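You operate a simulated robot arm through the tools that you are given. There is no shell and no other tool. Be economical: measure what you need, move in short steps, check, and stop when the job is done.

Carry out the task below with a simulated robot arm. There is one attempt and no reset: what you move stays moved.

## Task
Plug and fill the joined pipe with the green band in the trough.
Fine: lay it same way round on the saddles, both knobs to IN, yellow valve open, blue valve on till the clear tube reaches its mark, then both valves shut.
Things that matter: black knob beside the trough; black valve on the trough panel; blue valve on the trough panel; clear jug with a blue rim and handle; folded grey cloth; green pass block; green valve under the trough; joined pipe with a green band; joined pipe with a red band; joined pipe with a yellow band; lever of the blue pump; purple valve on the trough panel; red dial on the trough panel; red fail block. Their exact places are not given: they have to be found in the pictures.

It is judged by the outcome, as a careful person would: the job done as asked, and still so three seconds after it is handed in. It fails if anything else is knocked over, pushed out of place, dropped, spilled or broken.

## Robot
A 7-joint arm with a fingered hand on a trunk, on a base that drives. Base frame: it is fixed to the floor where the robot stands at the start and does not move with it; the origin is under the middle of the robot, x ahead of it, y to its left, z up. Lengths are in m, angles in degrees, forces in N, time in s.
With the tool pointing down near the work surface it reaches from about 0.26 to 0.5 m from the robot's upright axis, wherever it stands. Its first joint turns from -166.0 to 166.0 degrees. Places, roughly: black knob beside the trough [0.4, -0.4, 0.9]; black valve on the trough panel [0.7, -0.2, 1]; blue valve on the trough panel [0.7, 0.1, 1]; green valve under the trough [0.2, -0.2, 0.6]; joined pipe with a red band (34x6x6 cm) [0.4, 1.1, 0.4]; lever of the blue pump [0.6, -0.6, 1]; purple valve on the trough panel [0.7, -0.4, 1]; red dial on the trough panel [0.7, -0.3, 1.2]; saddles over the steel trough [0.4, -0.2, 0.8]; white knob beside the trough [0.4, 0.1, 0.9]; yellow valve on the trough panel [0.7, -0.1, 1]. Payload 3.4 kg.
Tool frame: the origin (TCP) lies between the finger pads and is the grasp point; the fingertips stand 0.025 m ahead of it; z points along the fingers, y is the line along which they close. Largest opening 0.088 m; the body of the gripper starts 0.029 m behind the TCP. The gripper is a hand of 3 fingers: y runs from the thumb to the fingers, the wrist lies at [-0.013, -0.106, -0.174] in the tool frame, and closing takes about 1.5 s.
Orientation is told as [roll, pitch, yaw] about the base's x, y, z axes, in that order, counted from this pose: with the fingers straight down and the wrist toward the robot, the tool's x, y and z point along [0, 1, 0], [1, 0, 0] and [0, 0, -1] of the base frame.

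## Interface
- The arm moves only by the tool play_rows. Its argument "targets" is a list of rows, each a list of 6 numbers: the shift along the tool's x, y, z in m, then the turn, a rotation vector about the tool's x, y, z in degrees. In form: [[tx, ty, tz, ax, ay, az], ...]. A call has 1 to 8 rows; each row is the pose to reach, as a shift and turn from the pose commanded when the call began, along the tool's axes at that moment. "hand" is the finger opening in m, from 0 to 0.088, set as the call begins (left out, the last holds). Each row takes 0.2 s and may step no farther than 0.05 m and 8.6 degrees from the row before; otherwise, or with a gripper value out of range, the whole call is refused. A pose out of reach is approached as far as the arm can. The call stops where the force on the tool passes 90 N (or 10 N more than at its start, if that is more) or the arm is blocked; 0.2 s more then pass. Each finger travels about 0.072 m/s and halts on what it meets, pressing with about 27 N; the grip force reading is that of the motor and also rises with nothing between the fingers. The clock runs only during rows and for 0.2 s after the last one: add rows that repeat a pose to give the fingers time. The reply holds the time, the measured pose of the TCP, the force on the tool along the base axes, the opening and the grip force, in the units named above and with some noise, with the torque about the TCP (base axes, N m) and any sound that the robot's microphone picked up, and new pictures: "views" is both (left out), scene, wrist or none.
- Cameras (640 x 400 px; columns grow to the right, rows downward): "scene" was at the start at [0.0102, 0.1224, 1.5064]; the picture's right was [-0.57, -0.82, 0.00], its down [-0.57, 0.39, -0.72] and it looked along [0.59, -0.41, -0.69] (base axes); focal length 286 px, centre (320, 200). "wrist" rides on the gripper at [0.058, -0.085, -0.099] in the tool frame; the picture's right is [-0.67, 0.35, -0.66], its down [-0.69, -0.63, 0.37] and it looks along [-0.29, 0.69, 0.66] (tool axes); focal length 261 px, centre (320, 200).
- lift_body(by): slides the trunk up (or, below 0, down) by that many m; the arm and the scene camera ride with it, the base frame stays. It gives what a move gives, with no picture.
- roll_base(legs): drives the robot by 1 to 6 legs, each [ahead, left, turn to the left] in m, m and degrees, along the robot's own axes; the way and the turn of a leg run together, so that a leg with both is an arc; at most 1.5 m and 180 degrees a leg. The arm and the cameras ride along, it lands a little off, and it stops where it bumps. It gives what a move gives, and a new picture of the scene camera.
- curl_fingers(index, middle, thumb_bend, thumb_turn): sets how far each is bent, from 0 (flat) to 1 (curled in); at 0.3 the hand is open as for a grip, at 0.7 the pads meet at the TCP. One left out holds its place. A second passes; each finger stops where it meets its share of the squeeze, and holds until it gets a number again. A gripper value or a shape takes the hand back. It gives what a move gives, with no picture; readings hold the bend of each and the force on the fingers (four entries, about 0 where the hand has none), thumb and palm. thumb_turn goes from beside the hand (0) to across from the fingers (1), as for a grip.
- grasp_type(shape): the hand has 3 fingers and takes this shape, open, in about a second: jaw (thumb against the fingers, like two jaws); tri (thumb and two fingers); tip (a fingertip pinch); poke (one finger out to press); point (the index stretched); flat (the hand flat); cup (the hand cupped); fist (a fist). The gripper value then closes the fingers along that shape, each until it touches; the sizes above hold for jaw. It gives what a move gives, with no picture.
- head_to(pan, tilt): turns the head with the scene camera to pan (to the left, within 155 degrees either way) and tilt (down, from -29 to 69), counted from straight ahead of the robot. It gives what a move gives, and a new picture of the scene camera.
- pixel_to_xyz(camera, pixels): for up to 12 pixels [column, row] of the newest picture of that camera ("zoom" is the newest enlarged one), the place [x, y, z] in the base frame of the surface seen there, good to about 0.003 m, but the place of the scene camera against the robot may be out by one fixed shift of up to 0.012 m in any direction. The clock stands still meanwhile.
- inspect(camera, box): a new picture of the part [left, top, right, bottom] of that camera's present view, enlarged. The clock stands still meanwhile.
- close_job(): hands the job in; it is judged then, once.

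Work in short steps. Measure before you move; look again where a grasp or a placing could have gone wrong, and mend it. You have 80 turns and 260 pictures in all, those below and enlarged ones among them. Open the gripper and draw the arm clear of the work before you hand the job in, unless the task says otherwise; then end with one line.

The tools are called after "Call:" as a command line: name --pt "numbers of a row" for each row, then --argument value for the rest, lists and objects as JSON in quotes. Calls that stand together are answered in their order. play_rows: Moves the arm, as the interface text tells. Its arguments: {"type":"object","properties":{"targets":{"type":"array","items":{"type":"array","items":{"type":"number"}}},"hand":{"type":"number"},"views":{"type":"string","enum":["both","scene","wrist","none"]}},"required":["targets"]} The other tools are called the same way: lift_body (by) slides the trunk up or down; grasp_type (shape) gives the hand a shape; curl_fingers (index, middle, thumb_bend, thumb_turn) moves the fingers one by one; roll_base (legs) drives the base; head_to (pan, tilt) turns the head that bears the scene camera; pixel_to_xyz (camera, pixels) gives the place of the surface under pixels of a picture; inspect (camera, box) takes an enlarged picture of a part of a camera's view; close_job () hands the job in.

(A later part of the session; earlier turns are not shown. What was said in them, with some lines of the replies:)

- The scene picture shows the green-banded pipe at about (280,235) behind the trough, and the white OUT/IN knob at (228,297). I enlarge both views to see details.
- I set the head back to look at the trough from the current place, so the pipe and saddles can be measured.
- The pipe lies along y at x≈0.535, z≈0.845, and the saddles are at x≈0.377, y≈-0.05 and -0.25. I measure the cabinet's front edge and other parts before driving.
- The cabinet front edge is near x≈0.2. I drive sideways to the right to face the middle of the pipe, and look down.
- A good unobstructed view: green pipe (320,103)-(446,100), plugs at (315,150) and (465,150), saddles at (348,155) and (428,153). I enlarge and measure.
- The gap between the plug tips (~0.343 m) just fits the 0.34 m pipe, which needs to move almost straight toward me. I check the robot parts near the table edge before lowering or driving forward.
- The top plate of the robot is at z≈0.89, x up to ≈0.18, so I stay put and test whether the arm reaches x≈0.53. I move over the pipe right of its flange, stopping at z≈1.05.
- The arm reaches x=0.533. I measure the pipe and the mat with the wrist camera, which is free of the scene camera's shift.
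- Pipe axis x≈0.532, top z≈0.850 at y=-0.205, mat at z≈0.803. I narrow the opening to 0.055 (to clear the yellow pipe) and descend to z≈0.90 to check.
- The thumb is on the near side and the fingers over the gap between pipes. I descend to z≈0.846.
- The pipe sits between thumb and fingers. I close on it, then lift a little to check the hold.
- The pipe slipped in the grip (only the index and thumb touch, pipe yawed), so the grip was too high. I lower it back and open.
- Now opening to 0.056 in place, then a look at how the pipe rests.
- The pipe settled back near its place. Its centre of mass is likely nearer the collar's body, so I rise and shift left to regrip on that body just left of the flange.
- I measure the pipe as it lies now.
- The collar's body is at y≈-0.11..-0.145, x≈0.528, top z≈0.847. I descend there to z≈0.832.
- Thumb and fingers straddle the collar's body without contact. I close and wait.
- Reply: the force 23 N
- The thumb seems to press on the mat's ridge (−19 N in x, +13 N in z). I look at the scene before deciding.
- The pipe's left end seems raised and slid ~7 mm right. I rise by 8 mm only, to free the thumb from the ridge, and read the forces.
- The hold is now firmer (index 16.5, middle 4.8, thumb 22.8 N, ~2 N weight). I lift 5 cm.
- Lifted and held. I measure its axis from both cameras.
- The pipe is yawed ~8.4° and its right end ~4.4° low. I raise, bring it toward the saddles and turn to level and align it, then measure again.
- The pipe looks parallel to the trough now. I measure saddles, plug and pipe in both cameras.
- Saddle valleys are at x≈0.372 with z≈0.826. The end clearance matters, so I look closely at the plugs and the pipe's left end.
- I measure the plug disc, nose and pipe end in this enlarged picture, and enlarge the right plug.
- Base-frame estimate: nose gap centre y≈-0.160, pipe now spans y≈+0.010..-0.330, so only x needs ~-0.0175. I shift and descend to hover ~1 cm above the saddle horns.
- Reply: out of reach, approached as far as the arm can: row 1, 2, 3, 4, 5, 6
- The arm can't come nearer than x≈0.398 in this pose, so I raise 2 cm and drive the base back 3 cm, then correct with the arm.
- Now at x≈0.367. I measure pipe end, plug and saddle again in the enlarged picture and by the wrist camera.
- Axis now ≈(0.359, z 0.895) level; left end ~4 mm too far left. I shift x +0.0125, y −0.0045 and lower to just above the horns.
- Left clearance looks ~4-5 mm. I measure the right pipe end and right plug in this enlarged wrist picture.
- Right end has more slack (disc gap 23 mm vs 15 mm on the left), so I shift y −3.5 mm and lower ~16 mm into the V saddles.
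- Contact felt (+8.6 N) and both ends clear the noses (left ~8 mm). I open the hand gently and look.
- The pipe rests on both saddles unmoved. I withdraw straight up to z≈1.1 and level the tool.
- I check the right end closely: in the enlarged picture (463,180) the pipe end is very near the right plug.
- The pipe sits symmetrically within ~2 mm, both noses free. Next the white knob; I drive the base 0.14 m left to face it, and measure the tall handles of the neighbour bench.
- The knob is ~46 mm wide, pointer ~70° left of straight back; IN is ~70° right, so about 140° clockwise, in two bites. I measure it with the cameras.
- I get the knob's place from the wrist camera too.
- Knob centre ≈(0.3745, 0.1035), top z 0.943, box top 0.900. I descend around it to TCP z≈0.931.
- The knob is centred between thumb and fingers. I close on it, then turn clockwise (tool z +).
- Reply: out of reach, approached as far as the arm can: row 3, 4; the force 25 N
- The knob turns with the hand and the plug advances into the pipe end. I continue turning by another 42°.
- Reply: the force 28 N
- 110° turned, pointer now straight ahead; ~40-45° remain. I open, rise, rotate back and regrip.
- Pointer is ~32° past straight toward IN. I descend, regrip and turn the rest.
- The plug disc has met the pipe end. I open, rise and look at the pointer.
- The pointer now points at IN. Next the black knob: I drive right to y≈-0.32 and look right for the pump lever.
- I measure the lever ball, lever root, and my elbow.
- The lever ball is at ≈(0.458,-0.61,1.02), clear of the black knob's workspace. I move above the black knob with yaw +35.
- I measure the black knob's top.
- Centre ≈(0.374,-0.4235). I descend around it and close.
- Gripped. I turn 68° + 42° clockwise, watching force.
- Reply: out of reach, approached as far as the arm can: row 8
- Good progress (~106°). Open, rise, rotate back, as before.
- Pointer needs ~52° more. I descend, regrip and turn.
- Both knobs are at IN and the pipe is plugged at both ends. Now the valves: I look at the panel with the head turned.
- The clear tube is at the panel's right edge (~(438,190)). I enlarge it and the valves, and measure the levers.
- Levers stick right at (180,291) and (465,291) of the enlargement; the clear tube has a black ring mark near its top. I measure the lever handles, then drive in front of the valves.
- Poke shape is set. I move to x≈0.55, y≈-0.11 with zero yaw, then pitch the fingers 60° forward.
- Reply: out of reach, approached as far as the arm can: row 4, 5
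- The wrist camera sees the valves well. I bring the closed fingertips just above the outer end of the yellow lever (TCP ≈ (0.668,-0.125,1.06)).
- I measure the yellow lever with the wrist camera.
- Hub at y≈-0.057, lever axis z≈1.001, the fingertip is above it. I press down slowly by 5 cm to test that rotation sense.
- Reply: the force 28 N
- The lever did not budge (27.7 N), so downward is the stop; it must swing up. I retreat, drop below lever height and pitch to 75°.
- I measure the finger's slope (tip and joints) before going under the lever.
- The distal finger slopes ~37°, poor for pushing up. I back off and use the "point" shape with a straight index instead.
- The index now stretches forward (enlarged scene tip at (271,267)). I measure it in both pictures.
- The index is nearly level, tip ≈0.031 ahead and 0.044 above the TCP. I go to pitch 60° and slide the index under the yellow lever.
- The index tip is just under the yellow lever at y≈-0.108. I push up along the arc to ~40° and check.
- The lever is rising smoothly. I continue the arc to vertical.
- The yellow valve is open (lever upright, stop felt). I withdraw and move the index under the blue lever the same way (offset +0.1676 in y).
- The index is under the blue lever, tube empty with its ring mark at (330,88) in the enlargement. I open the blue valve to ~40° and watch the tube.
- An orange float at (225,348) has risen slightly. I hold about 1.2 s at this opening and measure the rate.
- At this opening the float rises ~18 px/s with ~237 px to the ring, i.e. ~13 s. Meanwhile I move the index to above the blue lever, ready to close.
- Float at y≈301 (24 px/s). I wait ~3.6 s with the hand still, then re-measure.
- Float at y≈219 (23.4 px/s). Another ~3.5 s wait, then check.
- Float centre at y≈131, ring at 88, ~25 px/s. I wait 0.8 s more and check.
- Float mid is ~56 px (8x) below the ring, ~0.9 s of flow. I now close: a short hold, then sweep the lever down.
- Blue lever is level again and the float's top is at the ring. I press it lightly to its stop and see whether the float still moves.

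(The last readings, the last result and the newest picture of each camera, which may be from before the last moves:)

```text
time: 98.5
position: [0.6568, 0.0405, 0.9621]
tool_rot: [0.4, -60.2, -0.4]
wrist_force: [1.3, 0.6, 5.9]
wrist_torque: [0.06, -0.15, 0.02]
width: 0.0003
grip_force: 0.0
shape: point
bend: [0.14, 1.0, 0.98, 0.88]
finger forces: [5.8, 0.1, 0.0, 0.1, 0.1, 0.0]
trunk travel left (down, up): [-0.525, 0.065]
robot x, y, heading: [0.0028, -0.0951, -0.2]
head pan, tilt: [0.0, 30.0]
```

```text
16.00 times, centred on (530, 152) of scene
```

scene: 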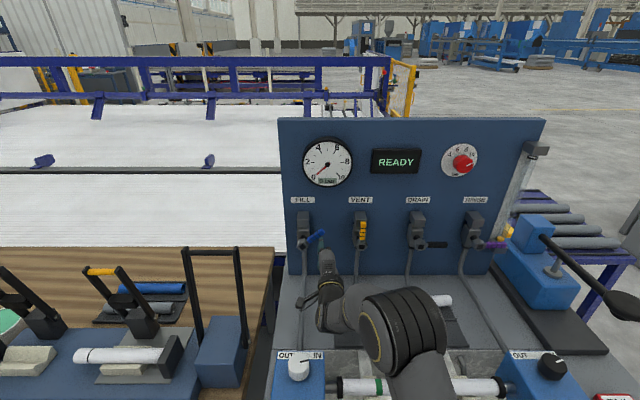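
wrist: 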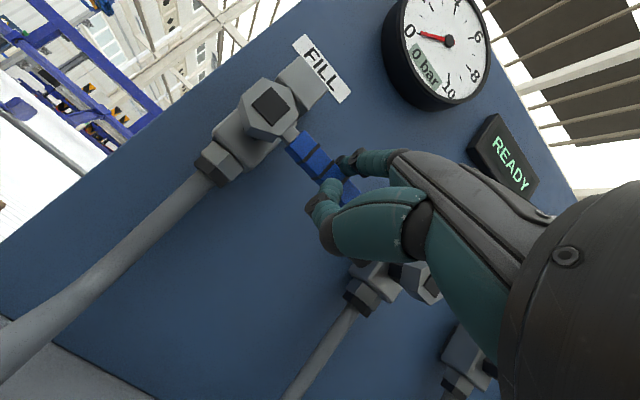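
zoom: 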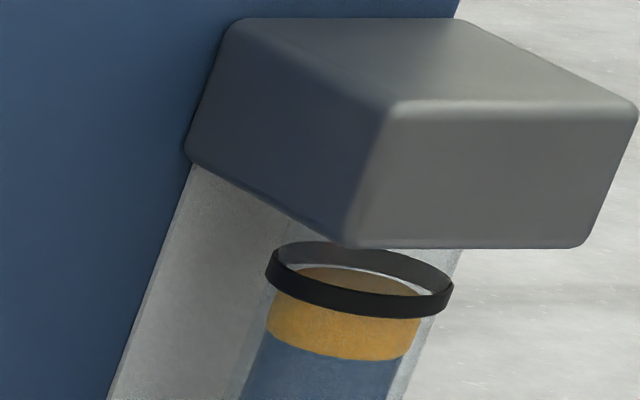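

The float's top is at the ring, its centre ~2.5% of the column short. I top up slightly: index under the lever, lift it only ~10°, and check.

Call:
play_rows --pt "0 -0.019 -0.041 0 0 0" --pt "0 -0.045 -0.026 0 0 0" --pt "0.001 -0.0225 0.013 0 0 0" --pt "0.0026 -0.0009 0.0005 0 0 0" --views "none"

Call:
inspect --camera "scene" --box '[510, 140, 550, 165]'

Call:
inspect --camera "scene" --box '[280, 210, 380, 270]'

```text
time: 99.5
position: [0.6576, 0.0435, 0.9596]
tool_rot: [0.2, -60.0, -0.3]
wrist_force: [-0.9, -0.5, -0.9]
wrist_torque: [0.02, 0.0, 0.02]
width: 0.0804
grip_force: 0.1
shape: point
bend: [0.21, 1.0, 0.98, 0.88]
finger forces: [1.6, 0.0, 0.0, 0.0, 0.0, 0.1]
trunk travel left (down, up): [-0.525, 0.065]
robot x, y, heading: [0.002, -0.0983, 0.2]
head pan, tilt: [0.0, 30.0]
```

```text
16.00 times, centred on (530, 152) of scene
```

zoom: 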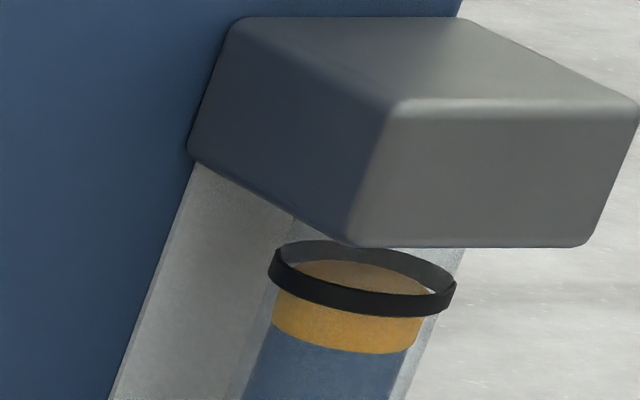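

```text
6.40 times, centred on (330, 240) of scene
5 turns are left
```

zoom: 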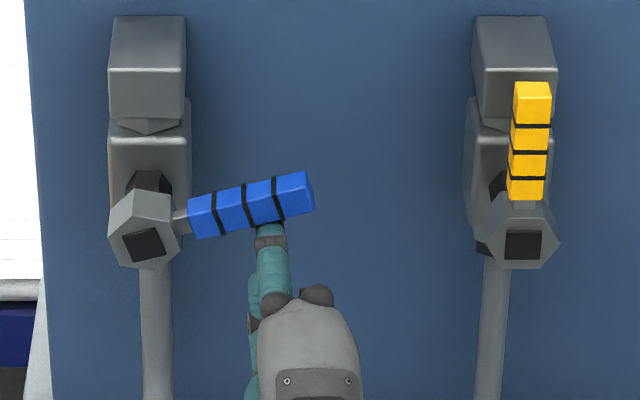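

The float has risen a little more and its centre is close to the ring. I go over the lever, close the blue valve to its stop, then move the index to the left of the upright yellow lever.

Call:
play_rows --pt "0 -0.0268 -0.0365 0 0 0" --pt "-0.0026 0.0147 -0.0605 0 0 0" --pt "-0.0026 0.0372 -0.0215 0 0 0" --pt "-0.0026 0.0009 -0.0005 0 0 0" --pt "-0.0026 -0.003 0.0015 0 0 0" --views "none"

Call:
inspect --camera "scene" --box '[510, 140, 550, 165]'

Call:
play_rows --pt "0 -0.019 -0.041 0 0 0" --pt "-0.03 0.0078 -0.0565 0 0 0" --pt "-0.06 0.0295 -0.069 0 0 0" --pt "-0.0726 0.0311 -0.07 0 0 0" --pt "-0.0726 0.0536 -0.031 0 0 0" --views "none"

Call:
inspect --camera "scene" --box '[280, 210, 380, 270]'

Call:
inspect --camera "scene" --box '[510, 140, 550, 165]'

```text
time: 100.7
position: [0.6591, 0.0397, 0.9584]
tool_rot: [0.5, -60.3, -0.3]
wrist_force: [2.3, -1.2, 11.3]
wrist_torque: [0.19, -0.2, -0.07]
width: 0.0002
grip_force: 0.1
shape: point
bend: [0.13, 1.0, 0.98, 0.88]
finger forces: [11.1, 0.0, 0.0, 0.0, 0.0, 0.0]
trunk travel left (down, up): [-0.525, 0.065]
robot x, y, heading: [0.0018, -0.0975, 0.2]
head pan, tilt: [0.0, 30.0]
```

```text
16.00 times, centred on (530, 152) of scene
```

zoom: 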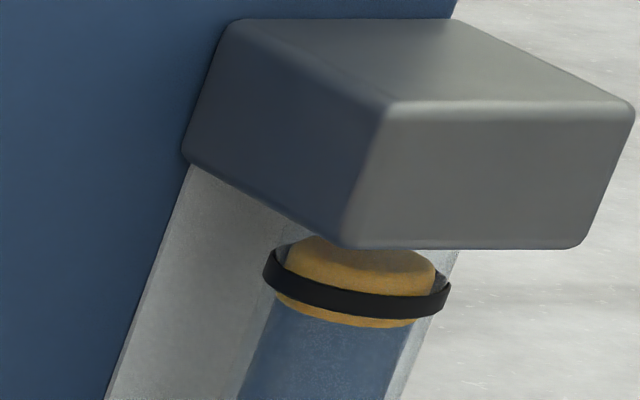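

```text
time: 101.8
position: [0.6569, -0.0317, 1.0174]
tool_rot: [0.3, -60.0, -0.3]
wrist_force: [-0.1, -0.7, -0.2]
wrist_torque: [0.0, -0.01, -0.02]
width: 0.0
grip_force: 0.2
shape: point
bend: [0.2, 1.0, 0.98, 0.88]
finger forces: [0.0, 0.0, 0.1, 0.0, 0.0, 0.0]
trunk travel left (down, up): [-0.525, 0.065]
robot x, y, heading: [0.0007, -0.0983, 0.2]
head pan, tilt: [0.0, 30.0]
```

```text
6.40 times, centred on (330, 240) of scene
```

zoom: 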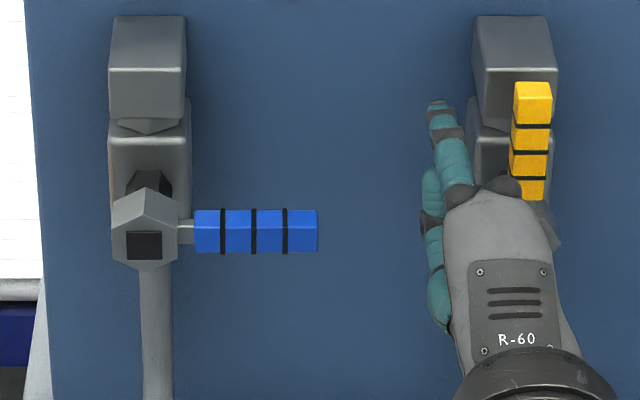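

```text
16.00 times, centred on (530, 152) of scene
4 turns are left
```

zoom: 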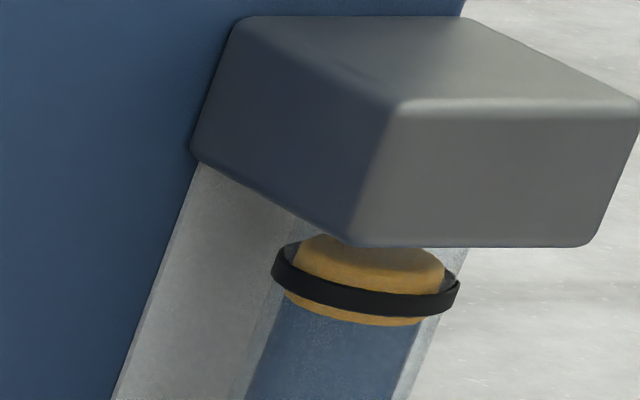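

The float is centred on the ring and blue is shut at its stop. Now I sweep the yellow lever right and down to closed.

Call:
play_rows --pt "-0.024 0 0 0 0 0" --pt "-0.0438 0.0019 -0.0011 0 0 0" --pt "-0.0631 -0.0023 0.0013 0 0 0" --pt "-0.0796 -0.0118 0.0068 0 0 0" --pt "-0.089 -0.0219 0.0127 0 0 0" --pt "-0.095 -0.0338 0.0195 0 0 0" --pt "-0.095 -0.0494 0.0285 0 0 0" --pt "-0.095 -0.051 0.0294 0 0 0" --views "none"

Call:
inspect --camera "scene" --box '[300, 200, 440, 290]'

Call:
inspect --camera "scene" --box '[510, 140, 550, 165]'

```text
time: 103.7
position: [0.6561, -0.1275, 0.961]
tool_rot: [0.3, -60.2, -0.3]
wrist_force: [0.7, 0.1, 8.9]
wrist_torque: [0.12, -0.21, 0.0]
width: 0.0
grip_force: 0.1
shape: point
bend: [0.14, 1.0, 0.98, 0.88]
finger forces: [7.7, 0.1, 0.0, 0.1, 0.1, 0.0]
trunk travel left (down, up): [-0.525, 0.065]
robot x, y, heading: [0.001, -0.094, -0.3]
head pan, tilt: [0.0, 30.0]
```

```text
4.44 times, centred on (370, 245) of scene
```

zoom: 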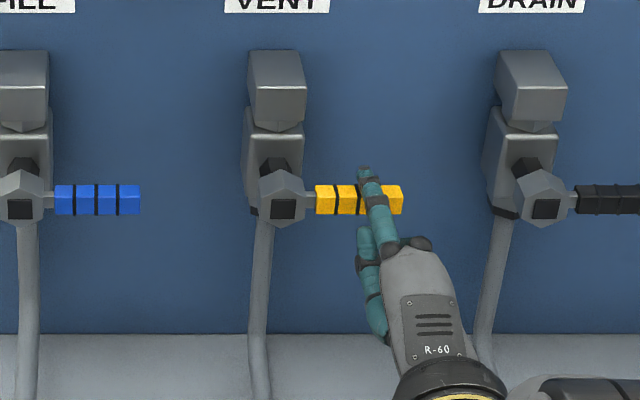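

```text
16.00 times, centred on (530, 152) of scene
3 turns are left
```

zoom: 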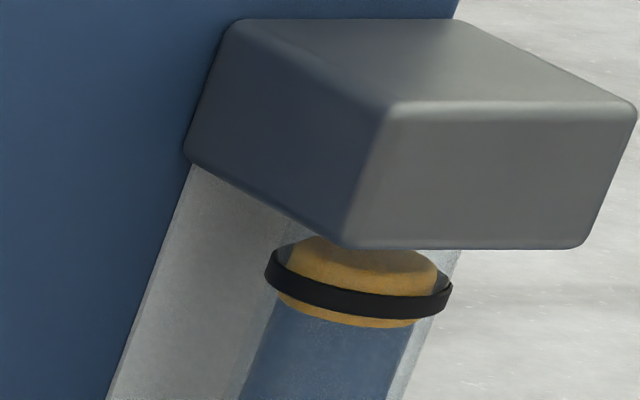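

Both valves are shut, float steady at the ring. I withdraw back and up, open the hand, and take a last look.

Call:
play_rows --pt "0 -0.0113 -0.0396 0 0 0" --pt "0 -0.0029 -0.085 0 0 0" --pt "0 0.0193 -0.1266 0 0 0" --pt "0 0.0439 -0.1639 0 0 0" --pt "0 0.0736 -0.1926 0 0 0" --views "none"

Call:
grasp_type --shape "jaw"

Call:
head_to --pan 0 --tilt 45

Call:
inspect --camera "scene" --box '[260, 80, 580, 300]'

```text
time: 104.8
position: [0.5263, -0.1266, 1.1215]
tool_rot: [0.3, -60.0, -0.3]
wrist_force: [0.2, -0.9, -0.3]
wrist_torque: [0.02, 0.01, 0.01]
width: 0.0001
grip_force: 0.1
shape: point
bend: [0.2, 1.0, 0.98, 0.88]
finger forces: [0.0, 0.1, 0.1, 0.0, 0.1, 0.0]
trunk travel left (down, up): [-0.525, 0.065]
robot x, y, heading: [-0.002, -0.0964, 0.1]
head pan, tilt: [0.0, 30.0]
```

```text
time: 105.8
position: [0.5275, -0.1255, 1.1208]
tool_rot: [0.3, -60.1, -0.3]
wrist_force: [0.5, 0.7, 0.2]
wrist_torque: [0.0, -0.01, 0.02]
width: 0.0873
grip_force: 0.1
shape: jaw
bend: [0.3, 0.3, 0.3, 0.97]
finger forces: [0.1, 0.0, 0.0, 0.1, 0.0, 0.0]
trunk travel left (down, up): [-0.525, 0.065]
robot x, y, heading: [0.004, -0.0959, 0.3]
head pan, tilt: [0.0, 30.0]
```

```text
time: 106.5
position: [0.5265, -0.1273, 1.12]
tool_rot: [0.3, -60.1, -0.3]
wrist_force: [-0.6, 0.6, 0.3]
wrist_torque: [-0.01, 0.0, -0.02]
width: 0.0878
grip_force: 0.1
shape: jaw
bend: [0.3, 0.3, 0.3, 0.97]
finger forces: [0.0, 0.1, 0.0, 0.0, 0.0, 0.0]
trunk travel left (down, up): [-0.525, 0.065]
robot x, y, heading: [0.001, -0.0946, 0.1]
head pan, tilt: [0.0, 45.0]
```

scene: 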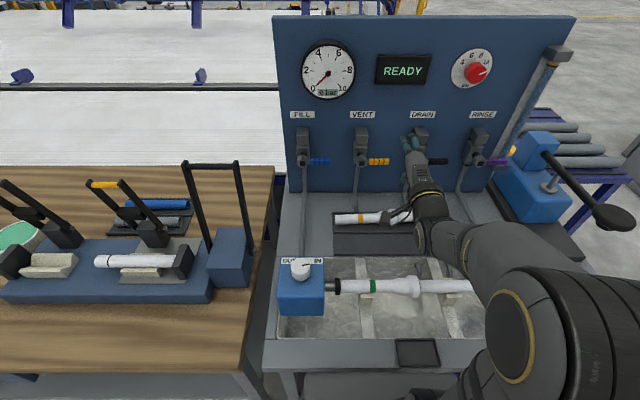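

```text
1.82 times, centred on (420, 190) of scene
2 turns are left
```

zoom: 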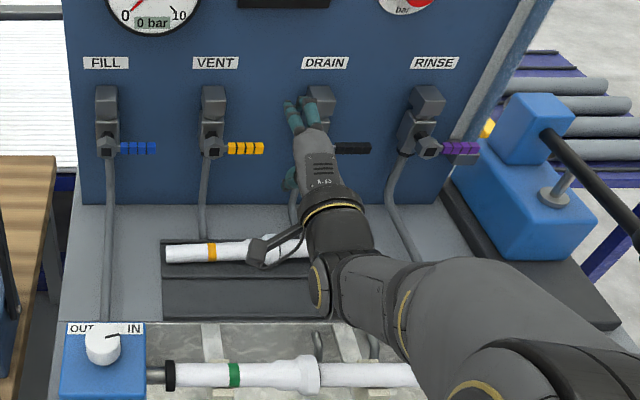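

All is in place: the pipe is plugged on the saddles, all four panel valve levers are level, and the arm is clear with the hand open. I hand the job in.

Call:
close_job

```text
The job is handed in.
```

The green-banded pipe lies the same way round on the saddles with both knobs at IN; it is filled to the tube's mark, and the yellow and blue valves are both shut.
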